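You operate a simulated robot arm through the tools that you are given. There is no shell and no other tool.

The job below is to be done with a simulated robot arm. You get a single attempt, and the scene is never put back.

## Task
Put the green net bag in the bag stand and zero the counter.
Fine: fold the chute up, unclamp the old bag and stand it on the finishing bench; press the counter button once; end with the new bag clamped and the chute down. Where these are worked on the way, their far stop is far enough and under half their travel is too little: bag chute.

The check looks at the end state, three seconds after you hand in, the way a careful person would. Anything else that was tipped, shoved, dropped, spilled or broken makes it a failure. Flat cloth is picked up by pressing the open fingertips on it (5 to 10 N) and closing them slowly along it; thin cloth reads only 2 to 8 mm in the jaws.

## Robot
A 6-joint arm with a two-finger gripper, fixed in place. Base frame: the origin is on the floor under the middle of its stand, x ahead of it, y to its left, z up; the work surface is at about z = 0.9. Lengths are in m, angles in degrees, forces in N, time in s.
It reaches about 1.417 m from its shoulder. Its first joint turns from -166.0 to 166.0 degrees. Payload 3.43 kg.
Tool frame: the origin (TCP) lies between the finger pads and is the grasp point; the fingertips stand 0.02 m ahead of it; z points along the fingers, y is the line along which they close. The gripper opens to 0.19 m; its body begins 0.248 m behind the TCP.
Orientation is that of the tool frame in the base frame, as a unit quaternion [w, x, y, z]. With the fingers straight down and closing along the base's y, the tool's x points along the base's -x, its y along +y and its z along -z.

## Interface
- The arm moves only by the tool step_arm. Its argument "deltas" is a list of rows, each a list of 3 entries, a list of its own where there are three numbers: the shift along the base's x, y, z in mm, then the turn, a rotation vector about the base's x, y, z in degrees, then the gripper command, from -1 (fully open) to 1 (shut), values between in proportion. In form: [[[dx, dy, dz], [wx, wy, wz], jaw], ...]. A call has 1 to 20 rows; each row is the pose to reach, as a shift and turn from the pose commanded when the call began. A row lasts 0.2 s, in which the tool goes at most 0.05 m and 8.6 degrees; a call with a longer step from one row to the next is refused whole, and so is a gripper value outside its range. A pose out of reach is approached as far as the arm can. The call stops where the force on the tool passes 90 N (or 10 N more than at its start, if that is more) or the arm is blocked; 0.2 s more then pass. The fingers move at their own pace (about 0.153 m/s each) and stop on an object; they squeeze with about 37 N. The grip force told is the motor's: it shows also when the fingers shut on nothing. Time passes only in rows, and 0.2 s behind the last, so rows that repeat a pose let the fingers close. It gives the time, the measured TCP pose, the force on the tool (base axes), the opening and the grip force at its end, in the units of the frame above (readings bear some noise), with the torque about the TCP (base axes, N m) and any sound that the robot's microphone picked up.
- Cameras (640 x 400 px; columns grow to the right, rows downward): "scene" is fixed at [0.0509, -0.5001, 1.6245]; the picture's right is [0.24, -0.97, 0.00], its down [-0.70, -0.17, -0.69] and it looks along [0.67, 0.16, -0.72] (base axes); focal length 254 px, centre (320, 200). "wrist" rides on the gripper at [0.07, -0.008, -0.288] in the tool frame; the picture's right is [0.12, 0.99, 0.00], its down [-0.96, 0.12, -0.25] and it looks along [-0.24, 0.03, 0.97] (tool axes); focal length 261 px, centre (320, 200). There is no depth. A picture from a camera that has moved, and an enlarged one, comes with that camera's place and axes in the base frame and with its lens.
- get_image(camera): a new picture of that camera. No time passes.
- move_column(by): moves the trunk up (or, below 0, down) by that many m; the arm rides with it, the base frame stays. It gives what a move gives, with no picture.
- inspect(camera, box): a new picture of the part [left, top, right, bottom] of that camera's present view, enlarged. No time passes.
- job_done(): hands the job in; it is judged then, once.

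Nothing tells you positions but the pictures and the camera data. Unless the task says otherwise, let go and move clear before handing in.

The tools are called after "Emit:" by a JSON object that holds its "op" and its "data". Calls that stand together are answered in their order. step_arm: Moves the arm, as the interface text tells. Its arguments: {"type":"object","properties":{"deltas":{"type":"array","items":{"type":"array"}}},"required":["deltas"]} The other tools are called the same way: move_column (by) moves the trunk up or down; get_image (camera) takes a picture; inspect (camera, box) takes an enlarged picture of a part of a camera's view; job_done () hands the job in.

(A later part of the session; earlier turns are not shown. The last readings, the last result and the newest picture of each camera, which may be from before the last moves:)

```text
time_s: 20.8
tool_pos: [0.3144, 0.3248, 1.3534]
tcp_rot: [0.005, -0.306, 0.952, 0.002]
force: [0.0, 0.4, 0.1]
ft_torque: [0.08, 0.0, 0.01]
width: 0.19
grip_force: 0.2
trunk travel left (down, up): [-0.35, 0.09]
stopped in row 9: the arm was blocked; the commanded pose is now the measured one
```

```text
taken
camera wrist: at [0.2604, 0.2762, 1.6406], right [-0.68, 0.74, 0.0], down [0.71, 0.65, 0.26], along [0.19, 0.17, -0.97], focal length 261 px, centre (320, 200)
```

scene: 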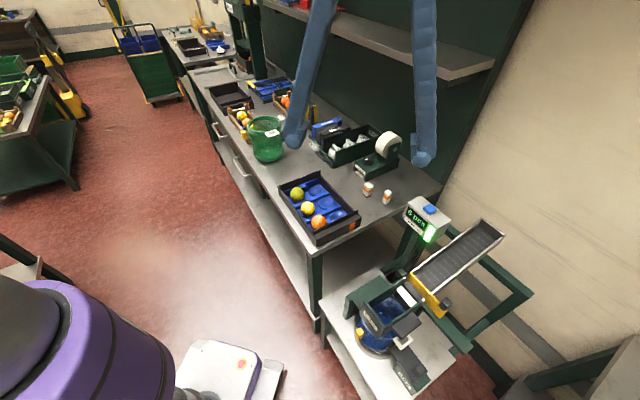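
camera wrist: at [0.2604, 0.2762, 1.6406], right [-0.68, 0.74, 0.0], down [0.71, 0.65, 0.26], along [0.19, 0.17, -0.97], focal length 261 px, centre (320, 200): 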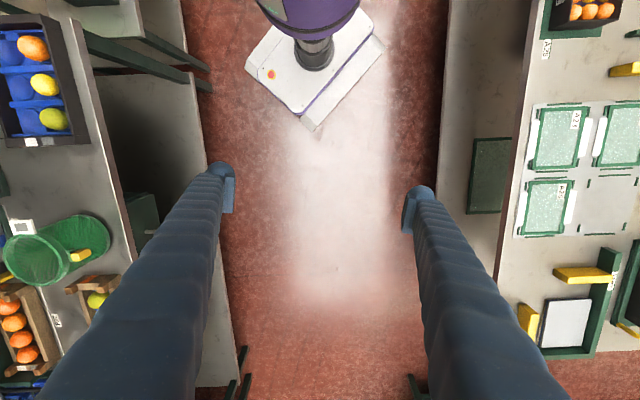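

Emit:
{"op": "inspect", "data": {"camera": "wrist", "box": [440, 0, 640, 200]}}

Emit:
{"op": "inspect", "data": {"camera": "wrist", "box": [440, 180, 640, 400]}}

Emit:
{"op": "inspect", "data": {"camera": "wrist", "box": [0, 0, 260, 400]}}

```text
2.00 times, centred on (540, 100) of wrist
camera zoom: at [0.2604, 0.2762, 1.6406], right [-0.68, 0.74, 0.0], down [0.71, 0.65, 0.26], along [0.19, 0.17, -0.97], focal length 521 px, centre (-120, 400)
```

zoom: 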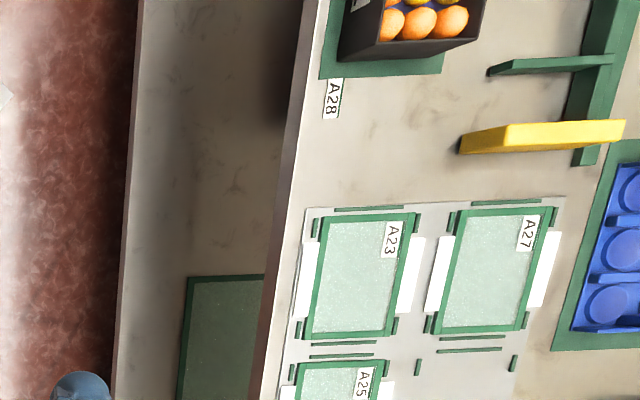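

```text
1.82 times, centred on (540, 290) of wrist
camera zoom: at [0.2604, 0.2762, 1.6406], right [-0.68, 0.74, 0.0], down [0.71, 0.65, 0.26], along [0.19, 0.17, -0.97], focal length 474 px, centre (-80, 36)
```

zoom: 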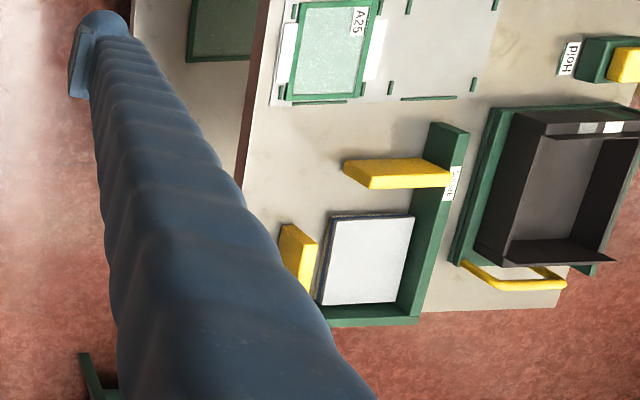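

```text
1.00 times, centred on (130, 200) of wrist (not enlarged: the box is as wide or as high as the picture)
camera zoom: at [0.2604, 0.2762, 1.6406], right [-0.68, 0.74, 0.0], down [0.71, 0.65, 0.26], along [0.19, 0.17, -0.97], focal length 261 px, centre (510, 200)
```

zoom: 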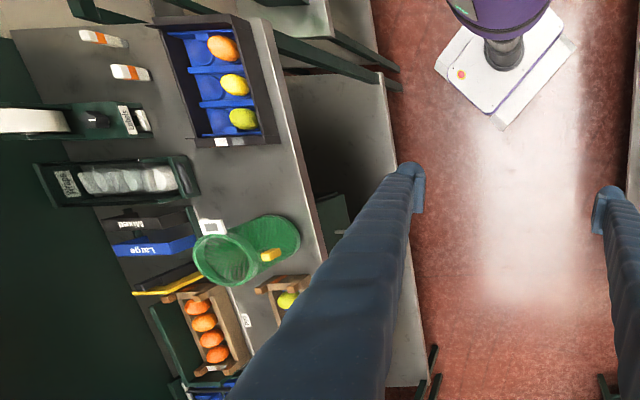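

Emit:
{"op": "inspect", "data": {"camera": "scene", "box": [180, 0, 260, 60]}}

Emit:
{"op": "inspect", "data": {"camera": "scene", "box": [180, 60, 300, 160]}}

Emit:
{"op": "get_image", "data": {"camera": "scene"}}

Emit:
{"op": "inspect", "data": {"camera": "scene", "box": [80, 0, 200, 110]}}

Emit:
{"op": "inspect", "data": {"camera": "scene", "box": [200, 120, 340, 320]}}

```text
6.67 times, centred on (220, 30) of scene
camera zoom: at [0.0509, -0.5001, 1.6245], right [0.24, -0.97, 0.0], down [-0.7, -0.17, -0.69], along [0.67, 0.16, -0.72], focal length 1691 px, centre (987, 1333)
```

zoom: 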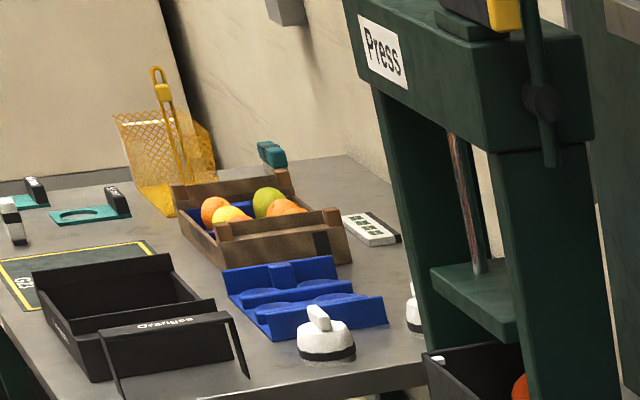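

```text
4.00 times, centred on (240, 110) of scene
camera zoom: at [0.0509, -0.5001, 1.6245], right [0.24, -0.97, 0.0], down [-0.7, -0.17, -0.69], along [0.67, 0.16, -0.72], focal length 1014 px, centre (640, 560)
```

zoom: 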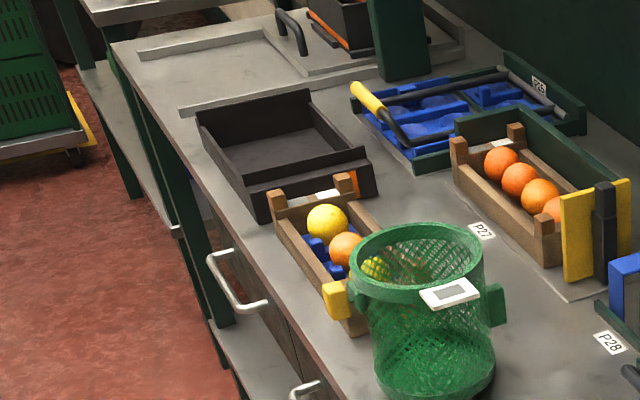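

```text
taken
```

scene: 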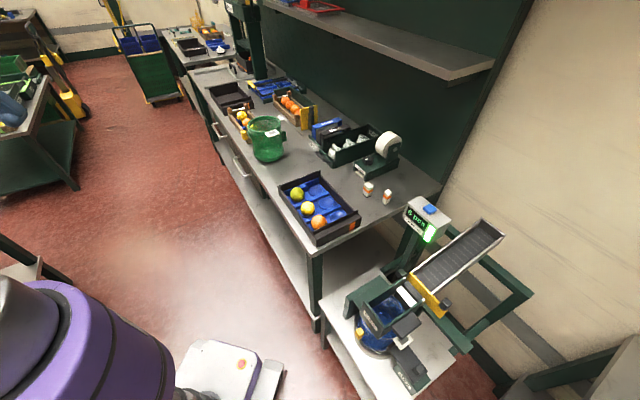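

```text
3.64 times, centred on (140, 55) of scene
camera zoom: at [0.0509, -0.5001, 1.6245], right [0.24, -0.97, 0.0], down [-0.7, -0.17, -0.69], along [0.67, 0.16, -0.72], focal length 922 px, centre (974, 727)
```

zoom: 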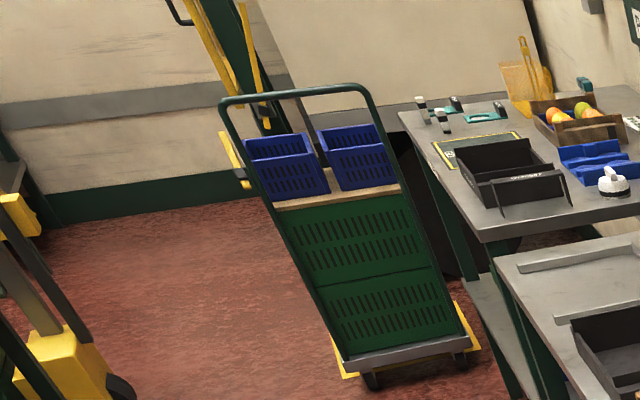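

```text
2.00 times, centred on (270, 220) of scene
camera zoom: at [0.0509, -0.5001, 1.6245], right [0.24, -0.97, 0.0], down [-0.7, -0.17, -0.69], along [0.67, 0.16, -0.72], focal length 507 px, centre (420, 160)
```

zoom: 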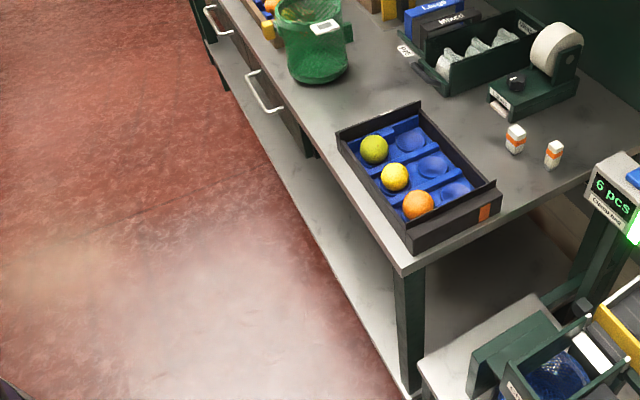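

Emit:
{"op": "inspect", "data": {"camera": "wrist", "box": [0, 180, 140, 300]}}

Emit:
{"op": "inspect", "data": {"camera": "scene", "box": [240, 105, 300, 170]}}

Emit:
{"op": "inspect", "data": {"camera": "scene", "box": [345, 300, 425, 370]}}

```text
3.33 times, centred on (70, 240) of wrist
camera zoom: at [0.2604, 0.2762, 1.6406], right [-0.68, 0.74, 0.0], down [0.71, 0.65, 0.26], along [0.19, 0.17, -0.97], focal length 869 px, centre (1153, 67)
```

zoom: 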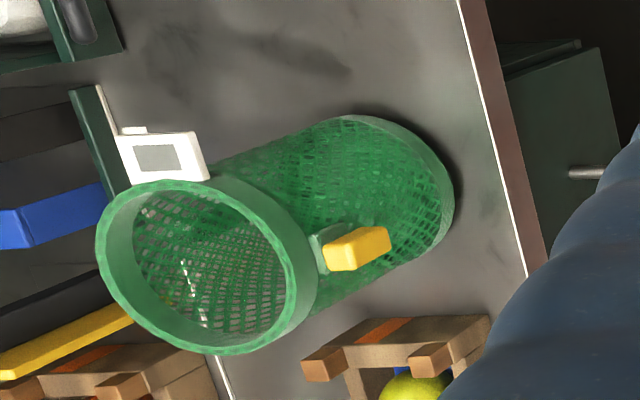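

```text
6.15 times, centred on (270, 138) of scene
camera zoom: at [0.0509, -0.5001, 1.6245], right [0.24, -0.97, 0.0], down [-0.7, -0.17, -0.69], along [0.67, 0.16, -0.72], focal length 1561 px, centre (628, 585)
```

zoom: 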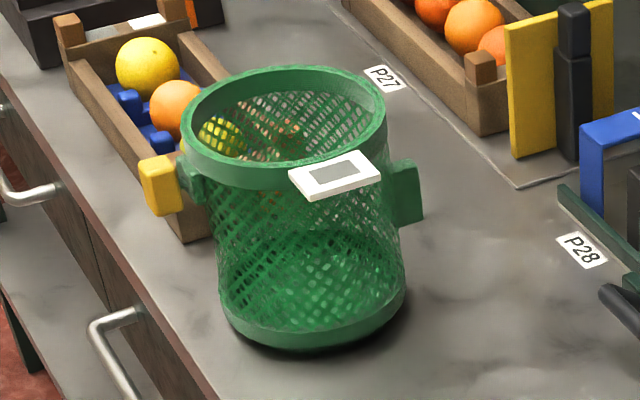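

```text
5.71 times, centred on (385, 335) of scene
camera zoom: at [0.0509, -0.5001, 1.6245], right [0.24, -0.97, 0.0], down [-0.7, -0.17, -0.69], along [0.67, 0.16, -0.72], focal length 1449 px, centre (-51, -571)
```

zoom: 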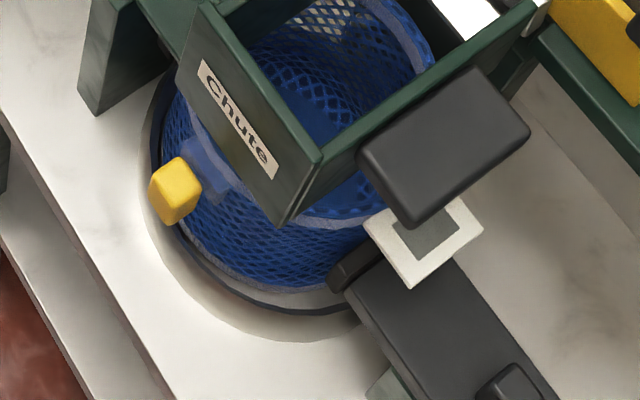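

The green bag's yellow tab and tag already have the same heading as the blue bag's (yellow toward the robot, tag toward −x−y), so I can carry it without turning. I'll take the main bench as the finishing bench because it holds Wraps, Labels and the Press. Now I'm going back to the stand to fold the chute.

Emit:
{"op": "step_arm", "data": {"deltas": [[[27, -31, 0], [0, 0, 1], -1], [[54, -62, 0], [0, 0, 2], -1], [[80, -94, 0], [0, 0, 3], -1], [[106, -125, 0], [0, 0, 4], -1], [[134, -162, 0], [0, 0, 5], -1], [[162, -200, 0], [0, 0, 6], -1], [[189, -237, 0], [0, 0, 7], -1], [[216, -275, 0], [0, 0, 8], -1], [[230, -318, 0], [0, 0, 9], -1], [[240, -360, 0], [0, 0, 9], -1], [[250, -402, 0], [0, 0, 9], -1], [[256, -445, 0], [0, 0, 9], -1], [[254, -490, 0], [0, 0, 9], -1], [[250, -535, 0], [0, 0, 9], -1], [[244, -580, 0], [0, 0, 9], -1], [[236, -625, 0], [0, 0, 9], -1]]}}

Emit:
{"op": "step_arm", "data": {"deltas": [[[-20, -36, 0], [0, 0, 0], -1], [[-40, -72, -2], [0, 0, 0], -1], [[-60, -108, -4], [0, 0, 0], -1], [[-80, -144, -6], [0, 0, 0], -1], [[-100, -180, -10], [0, 0, 0], -1], [[-130, -215, -15], [0, 0, 0], -1], [[-160, -250, -20], [0, 0, 0], -1], [[-190, -285, -25], [0, 0, 0], -1], [[-220, -320, -30], [0, 0, 0], -1], [[-247, -353, -40], [0, 0, 0], -1], [[-273, -386, -50], [0, 0, 0], -1], [[-300, -420, -60], [0, 0, 0], -1], [[-300, -420, -60], [0, 0, 0], -1]]}}

```text
time_s: 24.2
tool_pos: [0.5452, -0.3025, 1.35]
tcp_rot: [0.001, -0.383, 0.924, 0.002]
force: [0.0, -0.2, 0.0]
ft_torque: [0.12, -0.02, -0.03]
width: 0.1899
grip_force: 0.0
trunk travel left (down, up): [-0.35, 0.09]
```

```text
time_s: 27.0
tool_pos: [0.2455, -0.7208, 1.2903]
tcp_rot: [0.001, -0.384, 0.923, 0.001]
force: [0.6, -0.2, -0.6]
ft_torque: [0.02, 0.03, -0.01]
width: 0.1901
grip_force: 0.0
trunk travel left (down, up): [-0.35, 0.09]
```

Emit:
{"op": "step_arm", "data": {"deltas": [[[-8, -15, -20], [5.3, -5.3, 0], -1], [[-16, -30, -40], [10.6, -10.6, 0], -1], [[-24, -45, -60], [15.9, -15.9, 0], -1], [[-32, -60, -80], [21.2, -21.2, 0], -1], [[-40, -75, -100], [26.5, -26.5, 0], -1], [[-44, -90, -120], [31.8, -31.8, 0], -1], [[-46, -100, -140], [37.1, -37.1, 0], -1], [[-46, -100, -170], [42.4, -42.4, 0], -1], [[-46, -100, -170], [42.4, -42.4, 0], -1]]}}

Emit:
{"op": "get_image", "data": {"camera": "wrist"}}

Emit:
{"op": "get_image", "data": {"camera": "scene"}}

```text
time_s: 29.0
tool_pos: [0.2056, -0.7331, 1.1184]
tcp_rot: [0.462, -0.328, 0.803, 0.184]
force: [-0.6, -0.4, 1.2]
ft_torque: [0.11, -0.03, 0.04]
width: 0.1898
grip_force: 0.1
out of reach, approached as far as the arm can: row 6, 7, 8, 9
trunk travel left (down, up): [-0.35, 0.09]
```

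```text
taken
camera wrist: at [0.0085, -0.9368, 1.2025], right [-0.74, 0.67, -0.11], down [0.11, 0.28, 0.95], along [0.67, 0.69, -0.28], focal length 261 px, centre (320, 200)
```

wrist: 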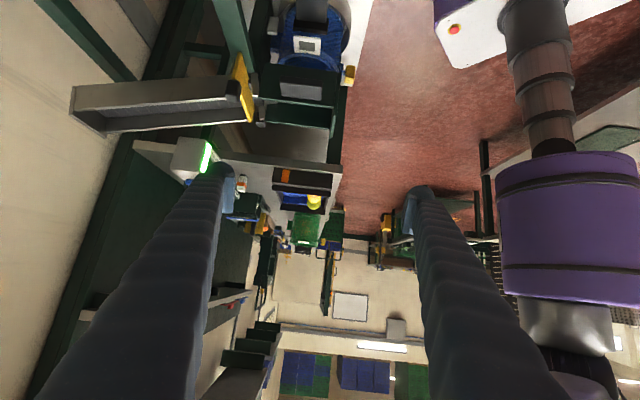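

```text
taken
```

scene: 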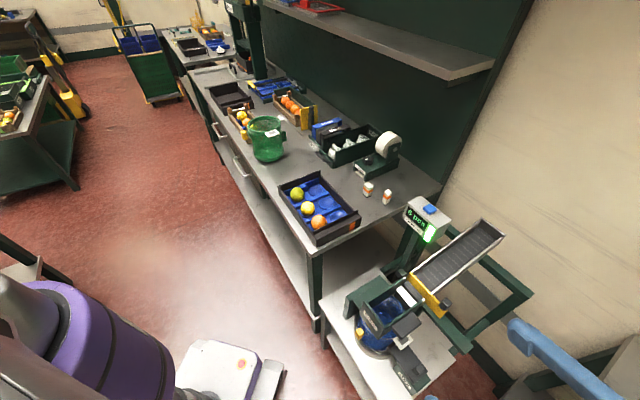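

Emit:
{"op": "inspect", "data": {"camera": "wrist", "box": [220, 0, 380, 140]}}

Emit:
{"op": "inspect", "data": {"camera": "wrist", "box": [250, 50, 350, 130]}}

```text
2.86 times, centred on (300, 70) of wrist
camera zoom: at [0.0085, -0.9368, 1.2025], right [-0.74, 0.67, -0.11], down [0.11, 0.28, 0.95], along [0.67, 0.69, -0.28], focal length 745 px, centre (377, 571)
```

zoom: 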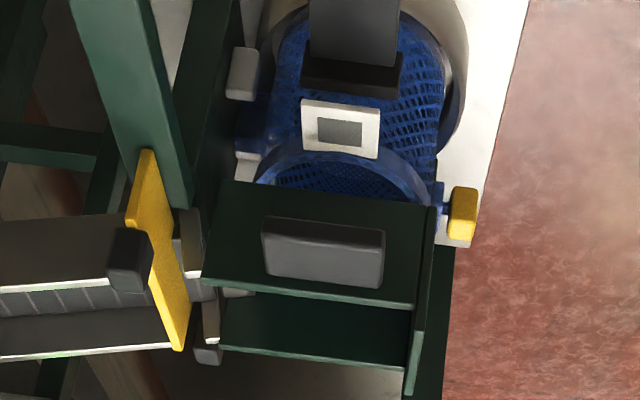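

```text
5.00 times, centred on (300, 90) of wrist
camera zoom: at [0.0085, -0.9368, 1.2025], right [-0.74, 0.67, -0.11], down [0.11, 0.28, 0.95], along [0.67, 0.69, -0.28], focal length 1303 px, centre (420, 750)
```

zoom: 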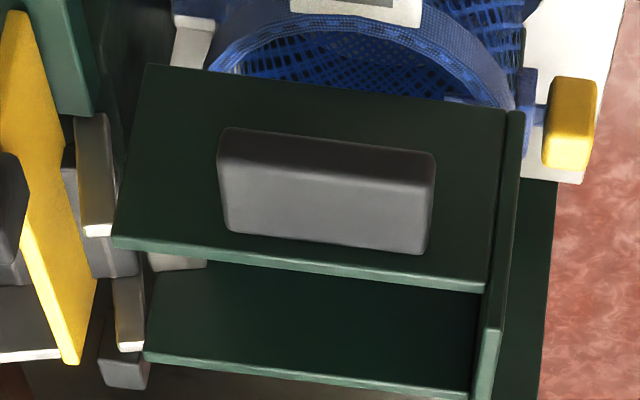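

The pad's top centre works out at about (0.339, -0.681, 0.876), measuring 77 × 47 × 20 mm. I'll narrow the jaws and go to a pre-grasp point in front of it.

Emit:
{"op": "step_arm", "data": {"deltas": [[[13, -3, -40], [0, 0, 0], -0.05], [[26, -6, -80], [0, 0, 0], -0.05], [[39, -9, -120], [0, 0, 0], -0.05], [[52, -12, -160], [0, 0, 0], -0.05], [[60, -14, -190], [0, 0, 0], -0.05], [[60, -14, -190], [0, 0, 0], -0.05]]}}

Emit:
{"op": "get_image", "data": {"camera": "wrist"}}

Emit:
{"op": "inspect", "data": {"camera": "scene", "box": [340, 220, 520, 400]}}

```text
time_s: 30.4
tool_pos: [0.2561, -0.7209, 0.9471]
tcp_rot: [0.46, -0.334, 0.801, 0.188]
force: [0.5, -0.3, -0.3]
ft_torque: [0.01, -0.02, 0.01]
width: 0.0996
grip_force: 0.2
out of reach, approached as far as the arm can: row 2, 3, 4, 5, 6
trunk travel left (down, up): [-0.35, 0.09]
```

```text
taken
camera wrist: at [0.0621, -0.9272, 1.0301], right [-0.74, 0.66, -0.11], down [0.11, 0.28, 0.95], along [0.66, 0.7, -0.28], focal length 261 px, centre (320, 200)
```

wrist: 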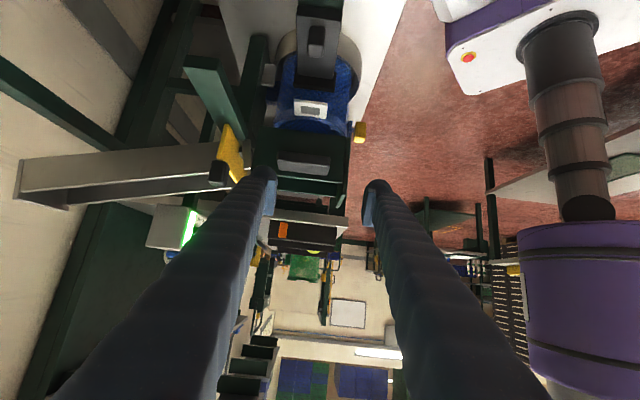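

```text
2.22 times, centred on (430, 310) of scene
camera zoom: at [0.0509, -0.5001, 1.6245], right [0.24, -0.97, 0.0], down [-0.7, -0.17, -0.69], along [0.67, 0.16, -0.72], focal length 564 px, centre (76, -44)
```

zoom: 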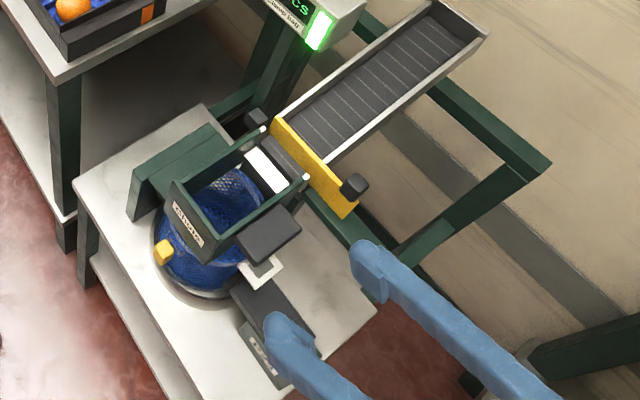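

The arm is near its wrist limit at a 60° tilt, so I'll use 45° instead and line up with the pad.

Emit:
{"op": "step_arm", "data": {"deltas": [[[10, -1, 0], [-5.3, 5.3, 0], -0.05], [[20, -3, -10], [-10.6, 10.6, 0], -0.05], [[30, -5, -15], [-10.6, 10.6, 0], -0.05], [[30, -5, -15], [-10.6, 10.6, 0], -0.05]]}}

Emit:
{"op": "get_image", "data": {"camera": "wrist"}}

Emit:
{"op": "inspect", "data": {"camera": "scene", "box": [340, 260, 460, 380]}}

```text
time_s: 31.4
tool_pos: [0.2867, -0.7229, 0.927]
tcp_rot: [0.355, -0.353, 0.853, 0.147]
force: [0.4, -0.5, -0.3]
ft_torque: [0.05, -0.03, 0.05]
width: 0.0996
grip_force: 0.1
trunk travel left (down, up): [-0.35, 0.09]
```

```text
taken
camera wrist: at [0.1145, -0.9091, 1.0785], right [-0.76, 0.64, -0.08], down [0.27, 0.44, 0.86], along [0.59, 0.63, -0.51], focal length 261 px, centre (320, 200)
```

wrist: 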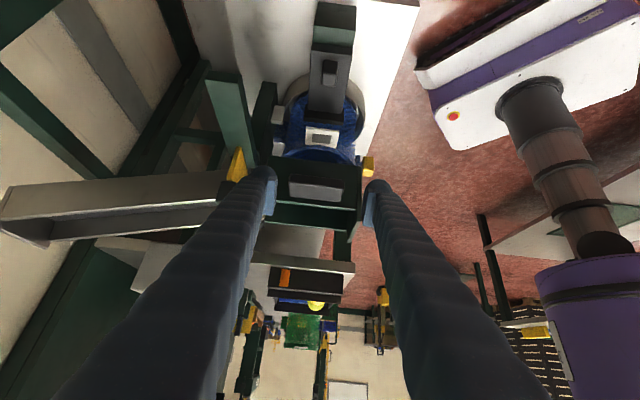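

```text
3.33 times, centred on (400, 320) of scene
camera zoom: at [0.0509, -0.5001, 1.6245], right [0.24, -0.97, 0.0], down [-0.7, -0.17, -0.69], along [0.67, 0.16, -0.72], focal length 845 px, centre (53, -200)
```

zoom: 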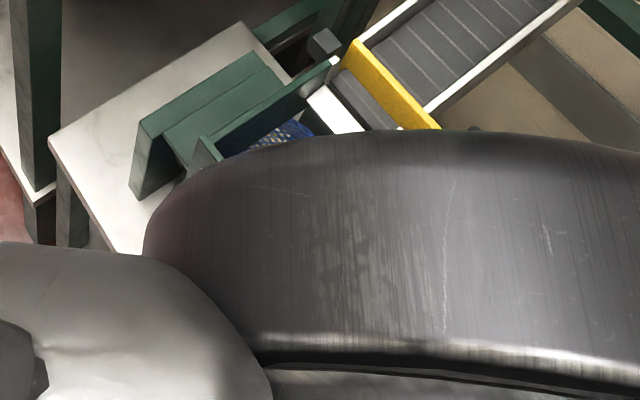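

Emit:
{"op": "inspect", "data": {"camera": "wrist", "box": [240, 150, 400, 250]}}

Emit:
{"op": "inspect", "data": {"camera": "wrist", "box": [200, 0, 400, 180]}}

```text
4.00 times, centred on (320, 200) of wrist
camera zoom: at [0.1145, -0.9091, 1.0785], right [-0.76, 0.64, -0.08], down [0.27, 0.44, 0.86], along [0.59, 0.63, -0.51], focal length 1043 px, centre (320, 200)
```

zoom: 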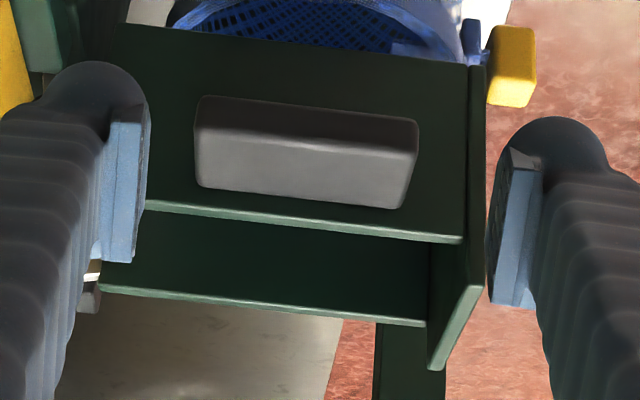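

```text
2.22 times, centred on (300, 90) of wrist
camera zoom: at [0.1145, -0.9091, 1.0785], right [-0.76, 0.64, -0.08], down [0.27, 0.44, 0.86], along [0.59, 0.63, -0.51], focal length 579 px, centre (364, 444)
```

zoom: 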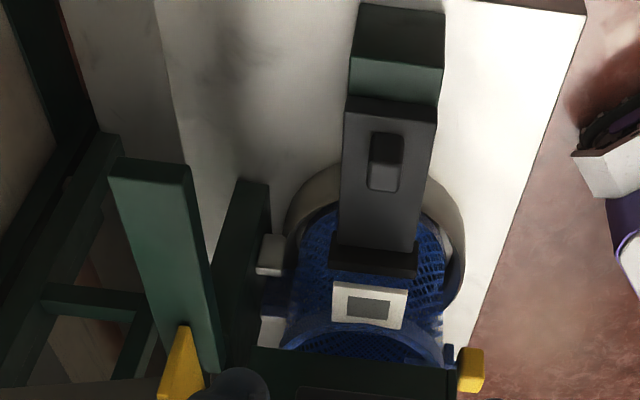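

Fingers are centred on the pad. I'll advance along the finger direction and close on the pad's two ends.

Emit:
{"op": "step_arm", "data": {"deltas": [[[16, 14, -20], [0, 0, 0], -0.05], [[32, 28, -40], [0, 0, 0], -0.05], [[48, 42, -60], [0, 0, 0], -0.05], [[48, 42, -60], [0, 0, 0], -0.05]]}}

Emit:
{"op": "inspect", "data": {"camera": "wrist", "box": [240, 150, 400, 250]}}

```text
time_s: 32.4
tool_pos: [0.335, -0.6793, 0.8669]
tcp_rot: [0.355, -0.353, 0.853, 0.148]
force: [-0.7, -0.2, -0.8]
ft_torque: [0.07, 0.0, 0.0]
width: 0.0996
grip_force: 0.1
trunk travel left (down, up): [-0.35, 0.09]
```

```text
4.00 times, centred on (320, 200) of wrist
camera zoom: at [0.1625, -0.8647, 1.0193], right [-0.76, 0.64, -0.08], down [0.27, 0.44, 0.86], along [0.59, 0.63, -0.51], focal length 1043 px, centre (320, 200)
```

zoom: 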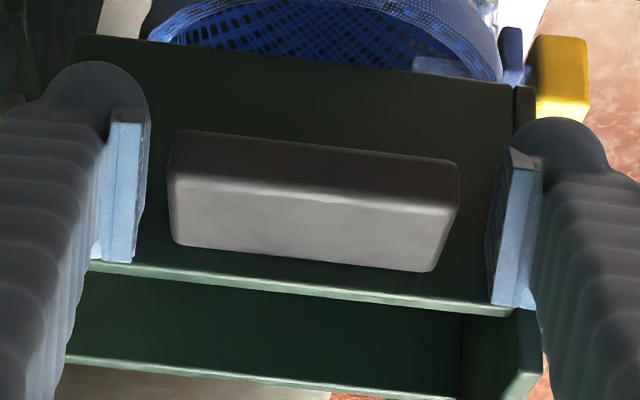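

Emit:
{"op": "step_arm", "data": {"deltas": [[[0, 0, 0], [0, 0, 0], 0.15], [[0, 0, 0], [0, 0, 0], 0.25], [[0, 0, 0], [0, 0, 0], 0.4], [[0, 0, 0], [0, 0, 0], 0.6], [[0, 0, 0], [0, 0, 0], 0.6]]}}

Emit:
{"op": "inspect", "data": {"camera": "wrist", "box": [240, 150, 400, 250]}}

```text
time_s: 33.6
tool_pos: [0.3366, -0.6821, 0.8674]
tcp_rot: [0.355, -0.353, 0.854, 0.146]
force: [13.9, -24.9, 5.0]
ft_torque: [0.05, -0.05, 0.29]
width: 0.0805
grip_force: 44.7
trunk travel left (down, up): [-0.35, 0.09]
```

```text
4.00 times, centred on (320, 200) of wrist
camera zoom: at [0.1634, -0.8663, 1.0197], right [-0.76, 0.64, -0.09], down [0.27, 0.44, 0.86], along [0.59, 0.63, -0.51], focal length 1043 px, centre (320, 200)
```

zoom: 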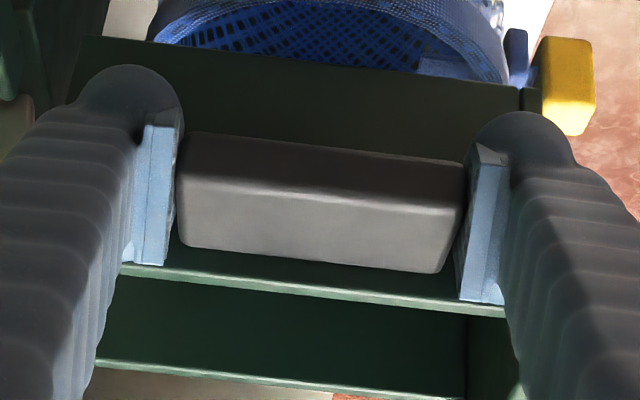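

I have the chute handle (opening 80 mm). I'll ease it up the first 10–20° of its arc and watch the forces to find the hinge radius.

Emit:
{"op": "step_arm", "data": {"deltas": [[[3, -3, 4], [0, 0, 0], 0.6], [[3, -2, 12], [-1.8, 1.8, 0], 0.6], [[4, -1, 23], [-3.5, 3.5, 0], 0.6], [[4, -1, 23], [-3.5, 3.5, 0], 0.6]]}}

Emit:
{"op": "get_image", "data": {"camera": "wrist"}}

```text
time_s: 34.6
tool_pos: [0.3408, -0.6782, 0.8892]
tcp_rot: [0.317, -0.359, 0.867, 0.135]
force: [13.5, 30.7, -19.5]
ft_torque: [-0.17, 0.15, -0.59]
width: 0.08
grip_force: 44.2
trunk travel left (down, up): [-0.35, 0.09]
```

```text
taken
camera wrist: at [0.178, -0.8545, 1.062], right [-0.77, 0.64, -0.07], down [0.33, 0.49, 0.81], along [0.55, 0.6, -0.58], focal length 261 px, centre (320, 200)
```

wrist: 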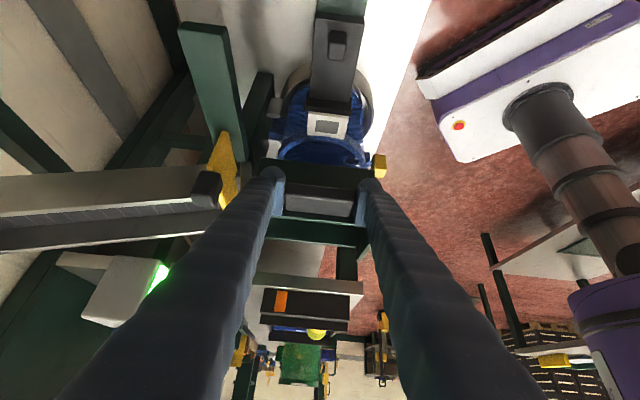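

Forces show the hinge sits lower than the pad, so it swings toward the bench more than I assumed. I'll correct the arc and continue in small steps.

Emit:
{"op": "step_arm", "data": {"deltas": [[[6, 7, 7], [-1.2, 1.2, 0], 0.6], [[10, 11, 14], [-2.4, 2.4, 0], 0.6], [[13, 14, 21], [-3.5, 3.5, 0], 0.6], [[13, 14, 21], [-3.5, 3.5, 0], 0.6]]}}

```text
time_s: 35.6
tool_pos: [0.3505, -0.6684, 0.9122]
tcp_rot: [0.278, -0.365, 0.881, 0.115]
force: [-29.1, 11.5, 5.1]
ft_torque: [-0.07, 0.6, 0.76]
width: 0.0798
grip_force: 45.2
trunk travel left (down, up): [-0.35, 0.09]
```

Emit:
{"op": "step_arm", "data": {"deltas": [[[4, 6, 9], [-1.8, 1.8, 0], 0.6], [[9, 11, 18], [-3.5, 3.5, 0], 0.6], [[14, 17, 27.5], [-5.3, 5.3, 0], 0.6], [[19.5, 22.5, 37], [-7, 7, 0], 0.6], [[19.5, 22.5, 37], [-7, 7, 0], 0.6]]}}

Emit:
{"op": "get_image", "data": {"camera": "wrist"}}

```text
time_s: 36.8
tool_pos: [0.3732, -0.6445, 0.9455]
tcp_rot: [0.203, -0.373, 0.901, 0.086]
force: [1.9, 16.3, -18.0]
ft_torque: [-0.22, -0.15, -0.21]
width: 0.0794
grip_force: 44.8
trunk travel left (down, up): [-0.35, 0.09]
```

```text
taken
camera wrist: at [0.2485, -0.7827, 1.1756], right [-0.78, 0.63, -0.05], down [0.46, 0.62, 0.64], along [0.43, 0.47, -0.77], focal length 261 px, centre (320, 200)
```

wrist: 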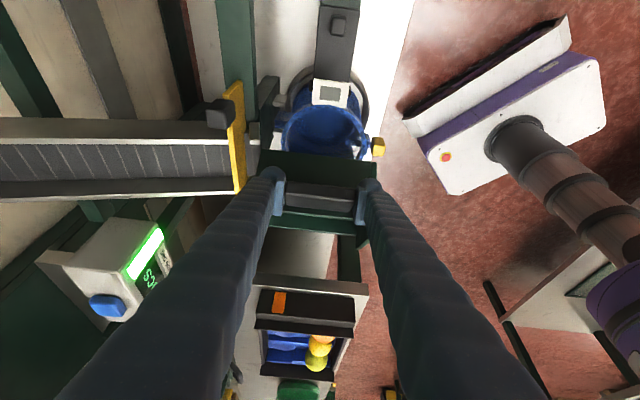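

Emit:
{"op": "step_arm", "data": {"deltas": [[[7, 7, 4], [-2.3, 2.3, 0], 0.6], [[13.5, 14.5, 6.5], [-4.6, 4.6, 0], 0.6], [[20, 21.5, 8], [-7, 7, 0], 0.6], [[20, 21.5, 8], [-7, 7, 0], 0.6]]}}

Emit:
{"op": "inspect", "data": {"camera": "wrist", "box": [200, 60, 440, 280]}}

```text
time_s: 37.8
tool_pos: [0.3911, -0.6276, 0.9589]
tcp_rot: [0.125, -0.38, 0.915, 0.047]
force: [-21.9, -19.7, 47.5]
ft_torque: [-0.22, 0.15, -0.04]
width: 0.0801
grip_force: 44.8
trunk travel left (down, up): [-0.35, 0.09]
```

```text
1.82 times, centred on (320, 170) of wrist
camera zoom: at [0.2942, -0.7329, 1.2178], right [-0.78, 0.62, -0.04], down [0.53, 0.69, 0.49], along [0.33, 0.36, -0.87], focal length 474 px, centre (320, 254)
```

zoom: 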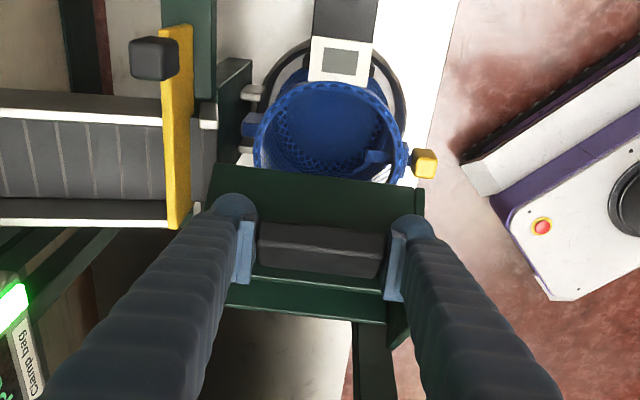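

Emit:
{"op": "step_arm", "data": {"deltas": [[[1, 1, 7], [-1, 1, 0], 0.6], [[3.6, 3.6, 10.8], [-2, 2, 0], 0.6], [[12.7, 12.7, 15], [-4.5, 4.5, 0], 0.6], [[21.9, 21.9, 18], [-7, 7, 0], 0.6], [[21.9, 21.9, 18], [-7, 7, 0], 0.6]]}}

Emit:
{"op": "inspect", "data": {"camera": "wrist", "box": [200, 60, 440, 280]}}

```text
time_s: 39.0
tool_pos: [0.4177, -0.6019, 0.9747]
tcp_rot: [0.044, -0.382, 0.923, 0.019]
force: [10.9, -10.6, 1.3]
ft_torque: [0.16, -0.14, 0.73]
width: 0.08
grip_force: 44.8
trunk travel left (down, up): [-0.35, 0.09]
```

```text
1.82 times, centred on (320, 170) of wrist
camera zoom: at [0.3544, -0.6765, 1.2534], right [-0.79, 0.62, -0.01], down [0.58, 0.74, 0.34], along [0.22, 0.26, -0.94], focal length 474 px, centre (320, 254)
```

zoom: 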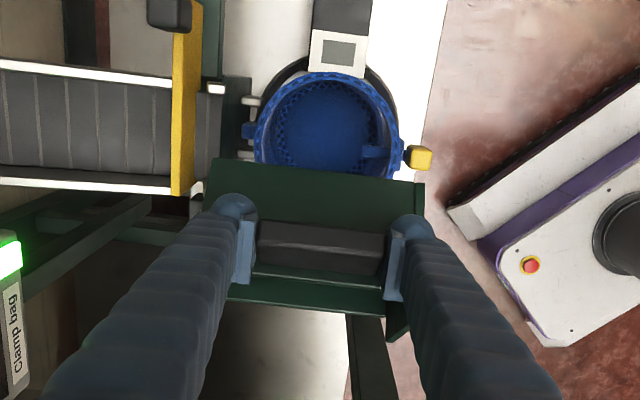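

The arc model now fits with low force. I'm continuing toward the far stop.

Emit:
{"op": "step_arm", "data": {"deltas": [[[6.5, 6.5, 1.2], [-1, 1, 0], 0.6], [[12.9, 12.9, 2], [-2, 2, 0], 0.6], [[19.4, 19.4, 2], [-3, 3, 0], 0.6], [[25.8, 25.8, 1.6], [-4, 4, 0], 0.6], [[25.8, 25.8, 1.6], [-4, 4, 0], 0.6]]}}

Emit:
{"op": "inspect", "data": {"camera": "wrist", "box": [200, 60, 440, 280]}}

```text
time_s: 40.2
tool_pos: [0.4406, -0.5751, 0.9798]
tcp_rot: [0.0, -0.383, 0.924, -0.003]
force: [7.7, -16.1, 61.4]
ft_torque: [0.15, 0.21, 0.78]
width: 0.0805
grip_force: 46.0
trunk travel left (down, up): [-0.35, 0.09]
```

```text
1.82 times, centred on (320, 170) of wrist
camera zoom: at [0.3972, -0.6308, 1.2665], right [-0.79, 0.62, -0.01], down [0.6, 0.76, 0.24], along [0.15, 0.19, -0.97], focal length 474 px, centre (320, 254)
```

zoom: 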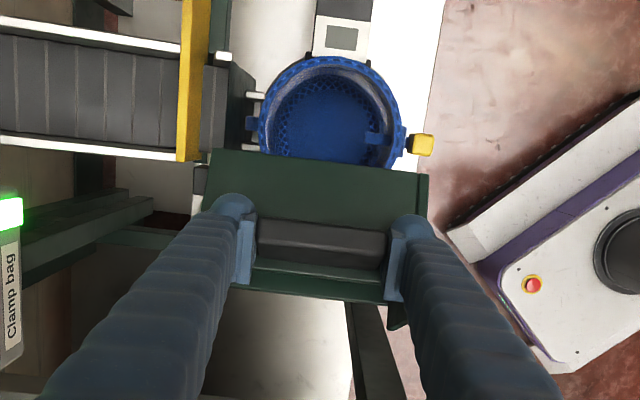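

Emit:
{"op": "step_arm", "data": {"deltas": [[[0, 0, 5], [0, 0, 0], 0.6], [[6, 6, 6], [-1.4, 1.4, 0], 0.6], [[12.7, 12.7, 5], [-2.8, 2.8, 0], 0.6], [[12.7, 12.7, 5], [-2.8, 2.8, 0], 0.6]]}}

Emit:
{"op": "inspect", "data": {"camera": "wrist", "box": [200, 60, 440, 280]}}

```text
time_s: 41.2
tool_pos: [0.4534, -0.5648, 0.9792]
tcp_rot: [-0.033, -0.382, 0.923, -0.013]
force: [12.7, -16.6, 11.6]
ft_torque: [-0.48, 0.34, 0.12]
width: 0.0805
grip_force: 45.2
trunk travel left (down, up): [-0.35, 0.09]
```

```text
1.82 times, centred on (320, 170) of wrist
camera zoom: at [0.4258, -0.6051, 1.2713], right [-0.79, 0.62, 0.01], down [0.61, 0.77, 0.18], along [0.1, 0.15, -0.98], focal length 474 px, centre (320, 254)
```

zoom: 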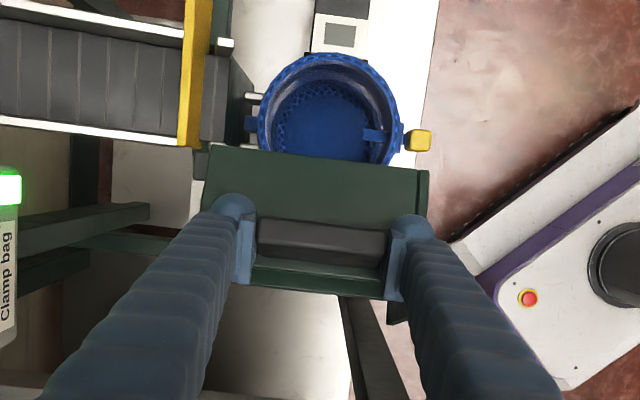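

Emit:
{"op": "step_arm", "data": {"deltas": [[[5, 5, -1], [-1.4, 1.4, 0], 0.6], [[10.4, 10.4, -3], [-2.8, 2.8, 0], 0.6], [[10.4, 10.4, -3], [-2.8, 2.8, 0], 0.6]]}}

```text
time_s: 42.0
tool_pos: [0.4644, -0.5539, 0.9787]
tcp_rot: [-0.066, -0.381, 0.922, -0.027]
force: [13.9, -15.6, 26.0]
ft_torque: [-0.24, 0.58, 0.47]
width: 0.0806
grip_force: 44.9
trunk travel left (down, up): [-0.35, 0.09]
```

Emit:
{"op": "step_arm", "data": {"deltas": [[[5, 5, 0], [-1.4, 1.4, 0], 0.6], [[10, 10, -2], [-2.8, 2.8, 0], 0.6], [[15, 15, -4], [-4.2, 4.2, 0], 0.6], [[15, 15, -4], [-4.2, 4.2, 0], 0.6]]}}

Emit:
{"op": "inspect", "data": {"camera": "wrist", "box": [200, 60, 440, 280]}}

Emit:
{"op": "get_image", "data": {"camera": "scene"}}

```text
time_s: 43.0
tool_pos: [0.4812, -0.5373, 0.9742]
tcp_rot: [-0.112, -0.38, 0.917, -0.048]
force: [20.1, -8.3, 49.8]
ft_torque: [-0.3, 0.52, 1.06]
width: 0.0808
grip_force: 44.9
trunk travel left (down, up): [-0.35, 0.09]
```

```text
1.82 times, centred on (320, 170) of wrist
camera zoom: at [0.4876, -0.5416, 1.2708], right [-0.78, 0.62, 0.03], down [0.62, 0.78, 0.01], along [-0.02, 0.02, -1.0], focal length 474 px, centre (320, 254)
```

zoom: 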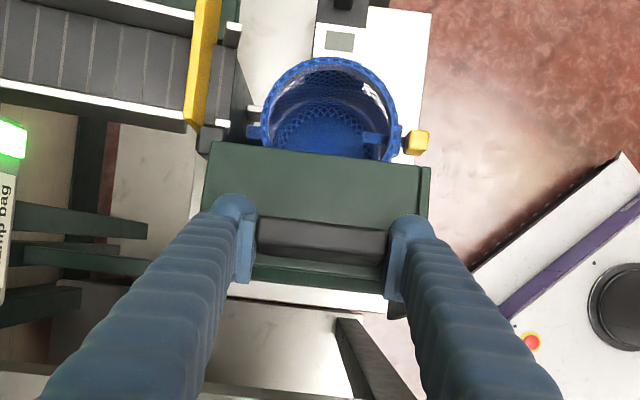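

```text
taken
```

scene: 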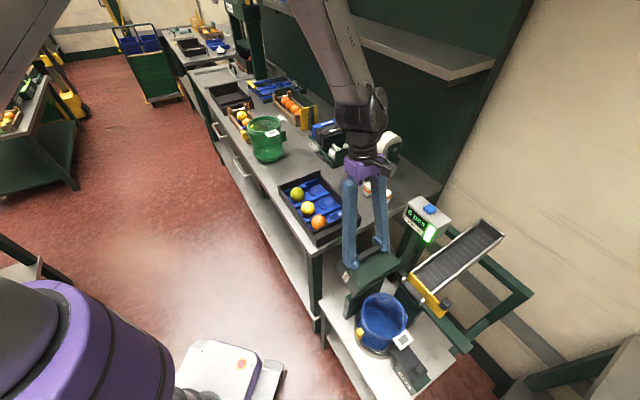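

Emit:
{"op": "inspect", "data": {"camera": "scene", "box": [330, 180, 450, 390]}}

Emit:
{"op": "inspect", "data": {"camera": "scene", "box": [335, 235, 415, 320]}}

```text
1.90 times, centred on (390, 285) of scene
camera zoom: at [0.0509, -0.5001, 1.6245], right [0.24, -0.97, 0.0], down [-0.7, -0.17, -0.69], along [0.67, 0.16, -0.72], focal length 483 px, centre (187, 38)
```

zoom: 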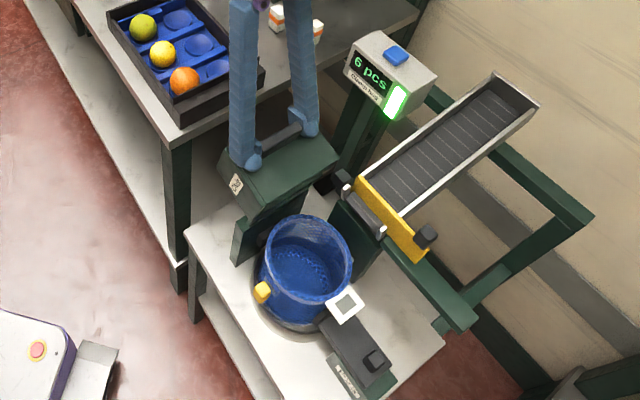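

```text
4.71 times, centred on (375, 278) of scene
camera zoom: at [0.0509, -0.5001, 1.6245], right [0.24, -0.97, 0.0], down [-0.7, -0.17, -0.69], along [0.67, 0.16, -0.72], focal length 1194 px, centre (61, -165)
```

zoom: 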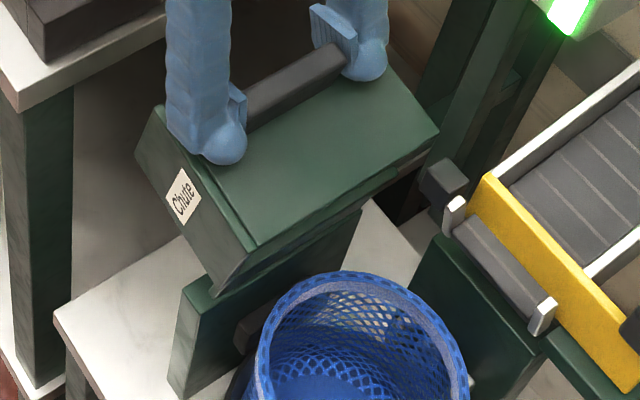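

Chute is up around 90–100°. I'll nudge further to see whether it reaches its stop.

Emit:
{"op": "step_arm", "data": {"deltas": [[[0, 0, 4], [0, 0, 0], 0.6], [[5, 5, 3], [-1.4, 1.4, 0], 0.6], [[10, 10, 1], [-2.8, 2.8, 0], 0.6], [[10, 10, 1], [-2.8, 2.8, 0], 0.6]]}}

```text
time_s: 44.0
tool_pos: [0.4894, -0.529, 0.9716]
tcp_rot: [-0.145, -0.379, 0.912, -0.058]
force: [14.2, -19.3, -1.2]
ft_torque: [-0.6, 0.15, -0.01]
width: 0.0809
grip_force: 45.3
trunk travel left (down, up): [-0.35, 0.09]
```

Emit:
{"op": "step_arm", "data": {"deltas": [[[5, 5, -3], [-1.6, 1.6, 0], 0.6], [[10, 10, -7], [-3.2, 3.2, 0], 0.6], [[10, 10, -7], [-3.2, 3.2, 0], 0.6]]}}

Emit:
{"op": "inspect", "data": {"camera": "scene", "box": [335, 235, 415, 320]}}

```text
time_s: 44.8
tool_pos: [0.4997, -0.5185, 0.9659]
tcp_rot: [-0.181, -0.376, 0.906, -0.075]
force: [15.8, -19.8, 2.3]
ft_torque: [-0.52, 0.39, 0.57]
width: 0.0804
grip_force: 45.1
trunk travel left (down, up): [-0.35, 0.09]
```

```text
4.71 times, centred on (375, 278) of scene
camera zoom: at [0.0509, -0.5001, 1.6245], right [0.24, -0.97, 0.0], down [-0.7, -0.17, -0.69], along [0.67, 0.16, -0.72], focal length 1194 px, centre (61, -165)
```

zoom: 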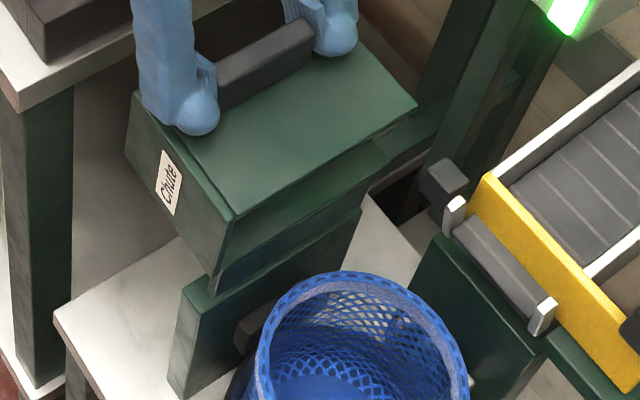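

Emit:
{"op": "step_arm", "data": {"deltas": [[[5, 5, -4], [-1.6, 1.6, 0], 0.6], [[9.5, 9.5, -9], [-3.2, 3.2, 0], 0.6], [[14, 14, -14], [-4.8, 4.8, 0], 0.6], [[14, 14, -14], [-4.8, 4.8, 0], 0.6]]}}

Emit:
{"op": "inspect", "data": {"camera": "scene", "box": [335, 235, 415, 320]}}

```text
time_s: 45.8
tool_pos: [0.5149, -0.5022, 0.9557]
tcp_rot: [-0.233, -0.37, 0.894, -0.098]
force: [32.2, 4.6, 51.0]
ft_torque: [-0.16, 0.77, 0.87]
width: 0.0808
grip_force: 44.7
trunk travel left (down, up): [-0.35, 0.09]
```

```text
4.71 times, centred on (375, 278) of scene
camera zoom: at [0.0509, -0.5001, 1.6245], right [0.24, -0.97, 0.0], down [-0.7, -0.17, -0.69], along [0.67, 0.16, -0.72], focal length 1194 px, centre (61, -165)
```

zoom: 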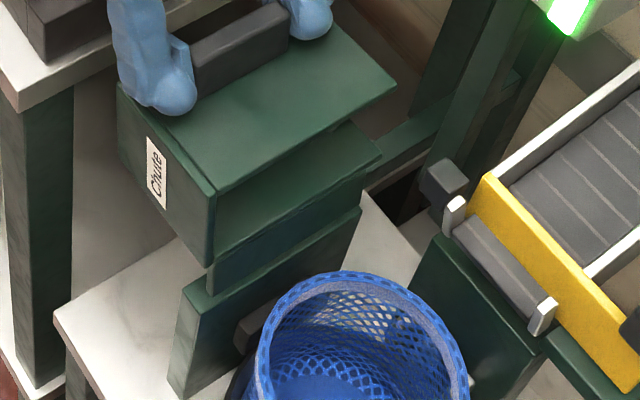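

Emit:
{"op": "step_arm", "data": {"deltas": [[[3, 3, 4], [0, 0, 0], 0.6], [[8, 8, 1], [-1.6, 1.6, 0], 0.6], [[13, 13, -5], [-3.2, 3.2, 0], 0.6], [[13, 13, -5], [-3.2, 3.2, 0], 0.6]]}}

Emit:
{"op": "inspect", "data": {"camera": "scene", "box": [335, 235, 415, 320]}}

```text
time_s: 46.8
tool_pos: [0.523, -0.4944, 0.9475]
tcp_rot: [-0.269, -0.367, 0.883, -0.111]
force: [8.0, -40.1, 28.1]
ft_torque: [0.41, 0.13, -0.76]
width: 0.0804
grip_force: 45.3
trunk travel left (down, up): [-0.35, 0.09]
```

```text
4.71 times, centred on (375, 278) of scene
camera zoom: at [0.0509, -0.5001, 1.6245], right [0.24, -0.97, 0.0], down [-0.7, -0.17, -0.69], along [0.67, 0.16, -0.72], focal length 1194 px, centre (61, -165)
```

zoom: 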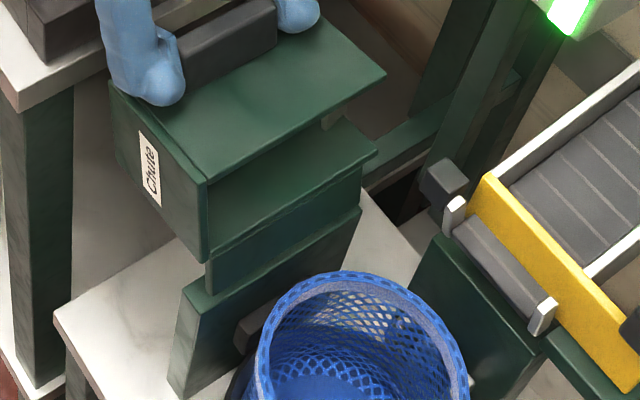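

Resistance now opposes further rotation, so the stop is reached. I'll release gently and back away along the finger axis.

Emit:
{"op": "step_arm", "data": {"deltas": [[[-3, -3, 2], [0, 0, 0], 0.3], [[-3, -3, 2], [0, 0, 0], 0.1], [[-3, -3, 2], [0, 0, 0], -0.1], [[-3, -3, 2], [0, 0, 0], -0.2], [[-3, -3, 2], [0, 0, 0], -0.2]]}}

Emit:
{"op": "inspect", "data": {"camera": "scene", "box": [335, 235, 415, 320]}}

```text
time_s: 48.0
tool_pos: [0.5215, -0.4946, 0.9491]
tcp_rot: [-0.269, -0.367, 0.884, -0.111]
force: [0.8, -0.4, -0.2]
ft_torque: [-0.03, 0.01, -0.01]
width: 0.1141
grip_force: 0.1
trunk travel left (down, up): [-0.35, 0.09]
```

```text
4.71 times, centred on (375, 278) of scene
camera zoom: at [0.0509, -0.5001, 1.6245], right [0.24, -0.97, 0.0], down [-0.7, -0.17, -0.69], along [0.67, 0.16, -0.72], focal length 1194 px, centre (61, -165)
```

zoom: 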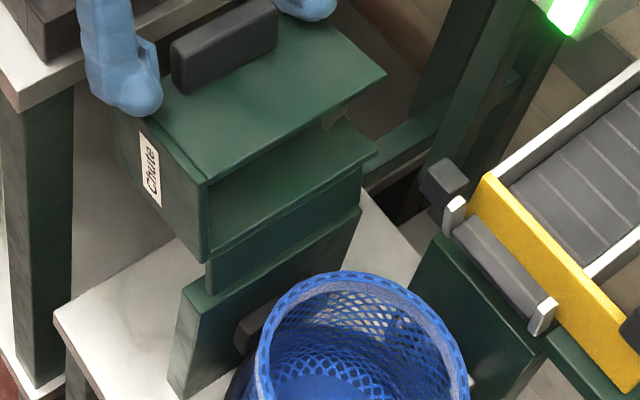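

Emit:
{"op": "step_arm", "data": {"deltas": [[[12, 12, 29], [0, 0, 0], -0.2], [[24, 24, 58], [0, 0, 0], -0.2], [[36, 36, 87], [0, 0, 0], -0.2], [[36, 36, 125], [5.3, -5.3, 0], -0.2], [[36, 36, 165], [10.6, -10.6, 0], -0.2], [[20, 20, 200], [15.9, -15.9, 0], -0.2], [[0, 0, 235], [21.5, -21.5, 0], -0.2], [[0, 0, 235], [21.5, -21.5, 0], -0.2]]}}

Emit:
{"op": "get_image", "data": {"camera": "wrist"}}

Emit:
{"op": "inspect", "data": {"camera": "scene", "box": [330, 180, 450, 390]}}

```text
time_s: 49.8
tool_pos: [0.5232, -0.4915, 1.1859]
tcp_rot: [-0.027, -0.383, 0.923, -0.01]
force: [0.1, 0.9, 0.1]
ft_torque: [0.03, 0.07, 0.0]
width: 0.1138
grip_force: 0.0
trunk travel left (down, up): [-0.35, 0.09]
```

```text
taken
camera wrist: at [0.493, -0.5361, 1.4763], right [-0.79, 0.62, 0.01], down [0.61, 0.77, 0.19], along [0.11, 0.16, -0.98], focal length 261 px, centre (320, 200)
```

wrist: 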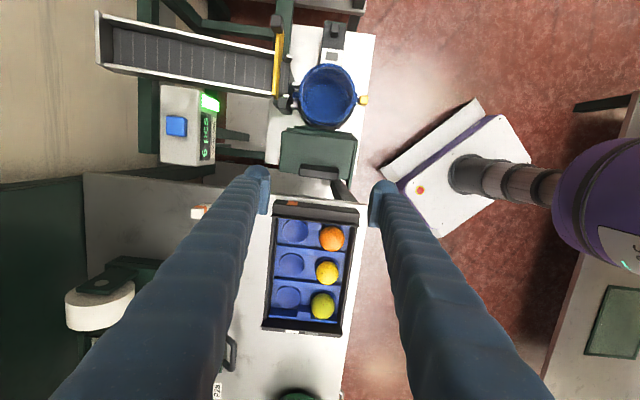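

```text
1.90 times, centred on (390, 285) of scene
camera zoom: at [0.0509, -0.5001, 1.6245], right [0.24, -0.97, 0.0], down [-0.7, -0.17, -0.69], along [0.67, 0.16, -0.72], focal length 483 px, centre (187, 38)
```

zoom: 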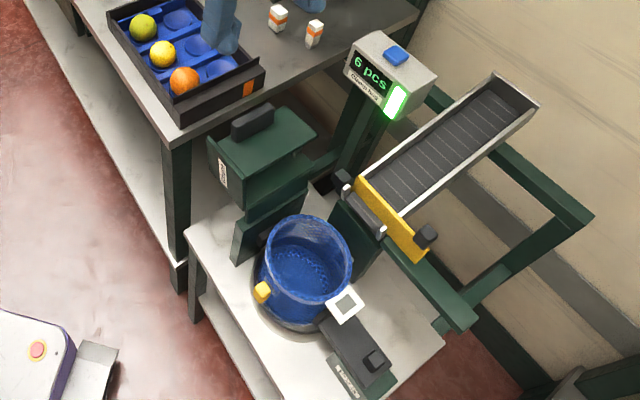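

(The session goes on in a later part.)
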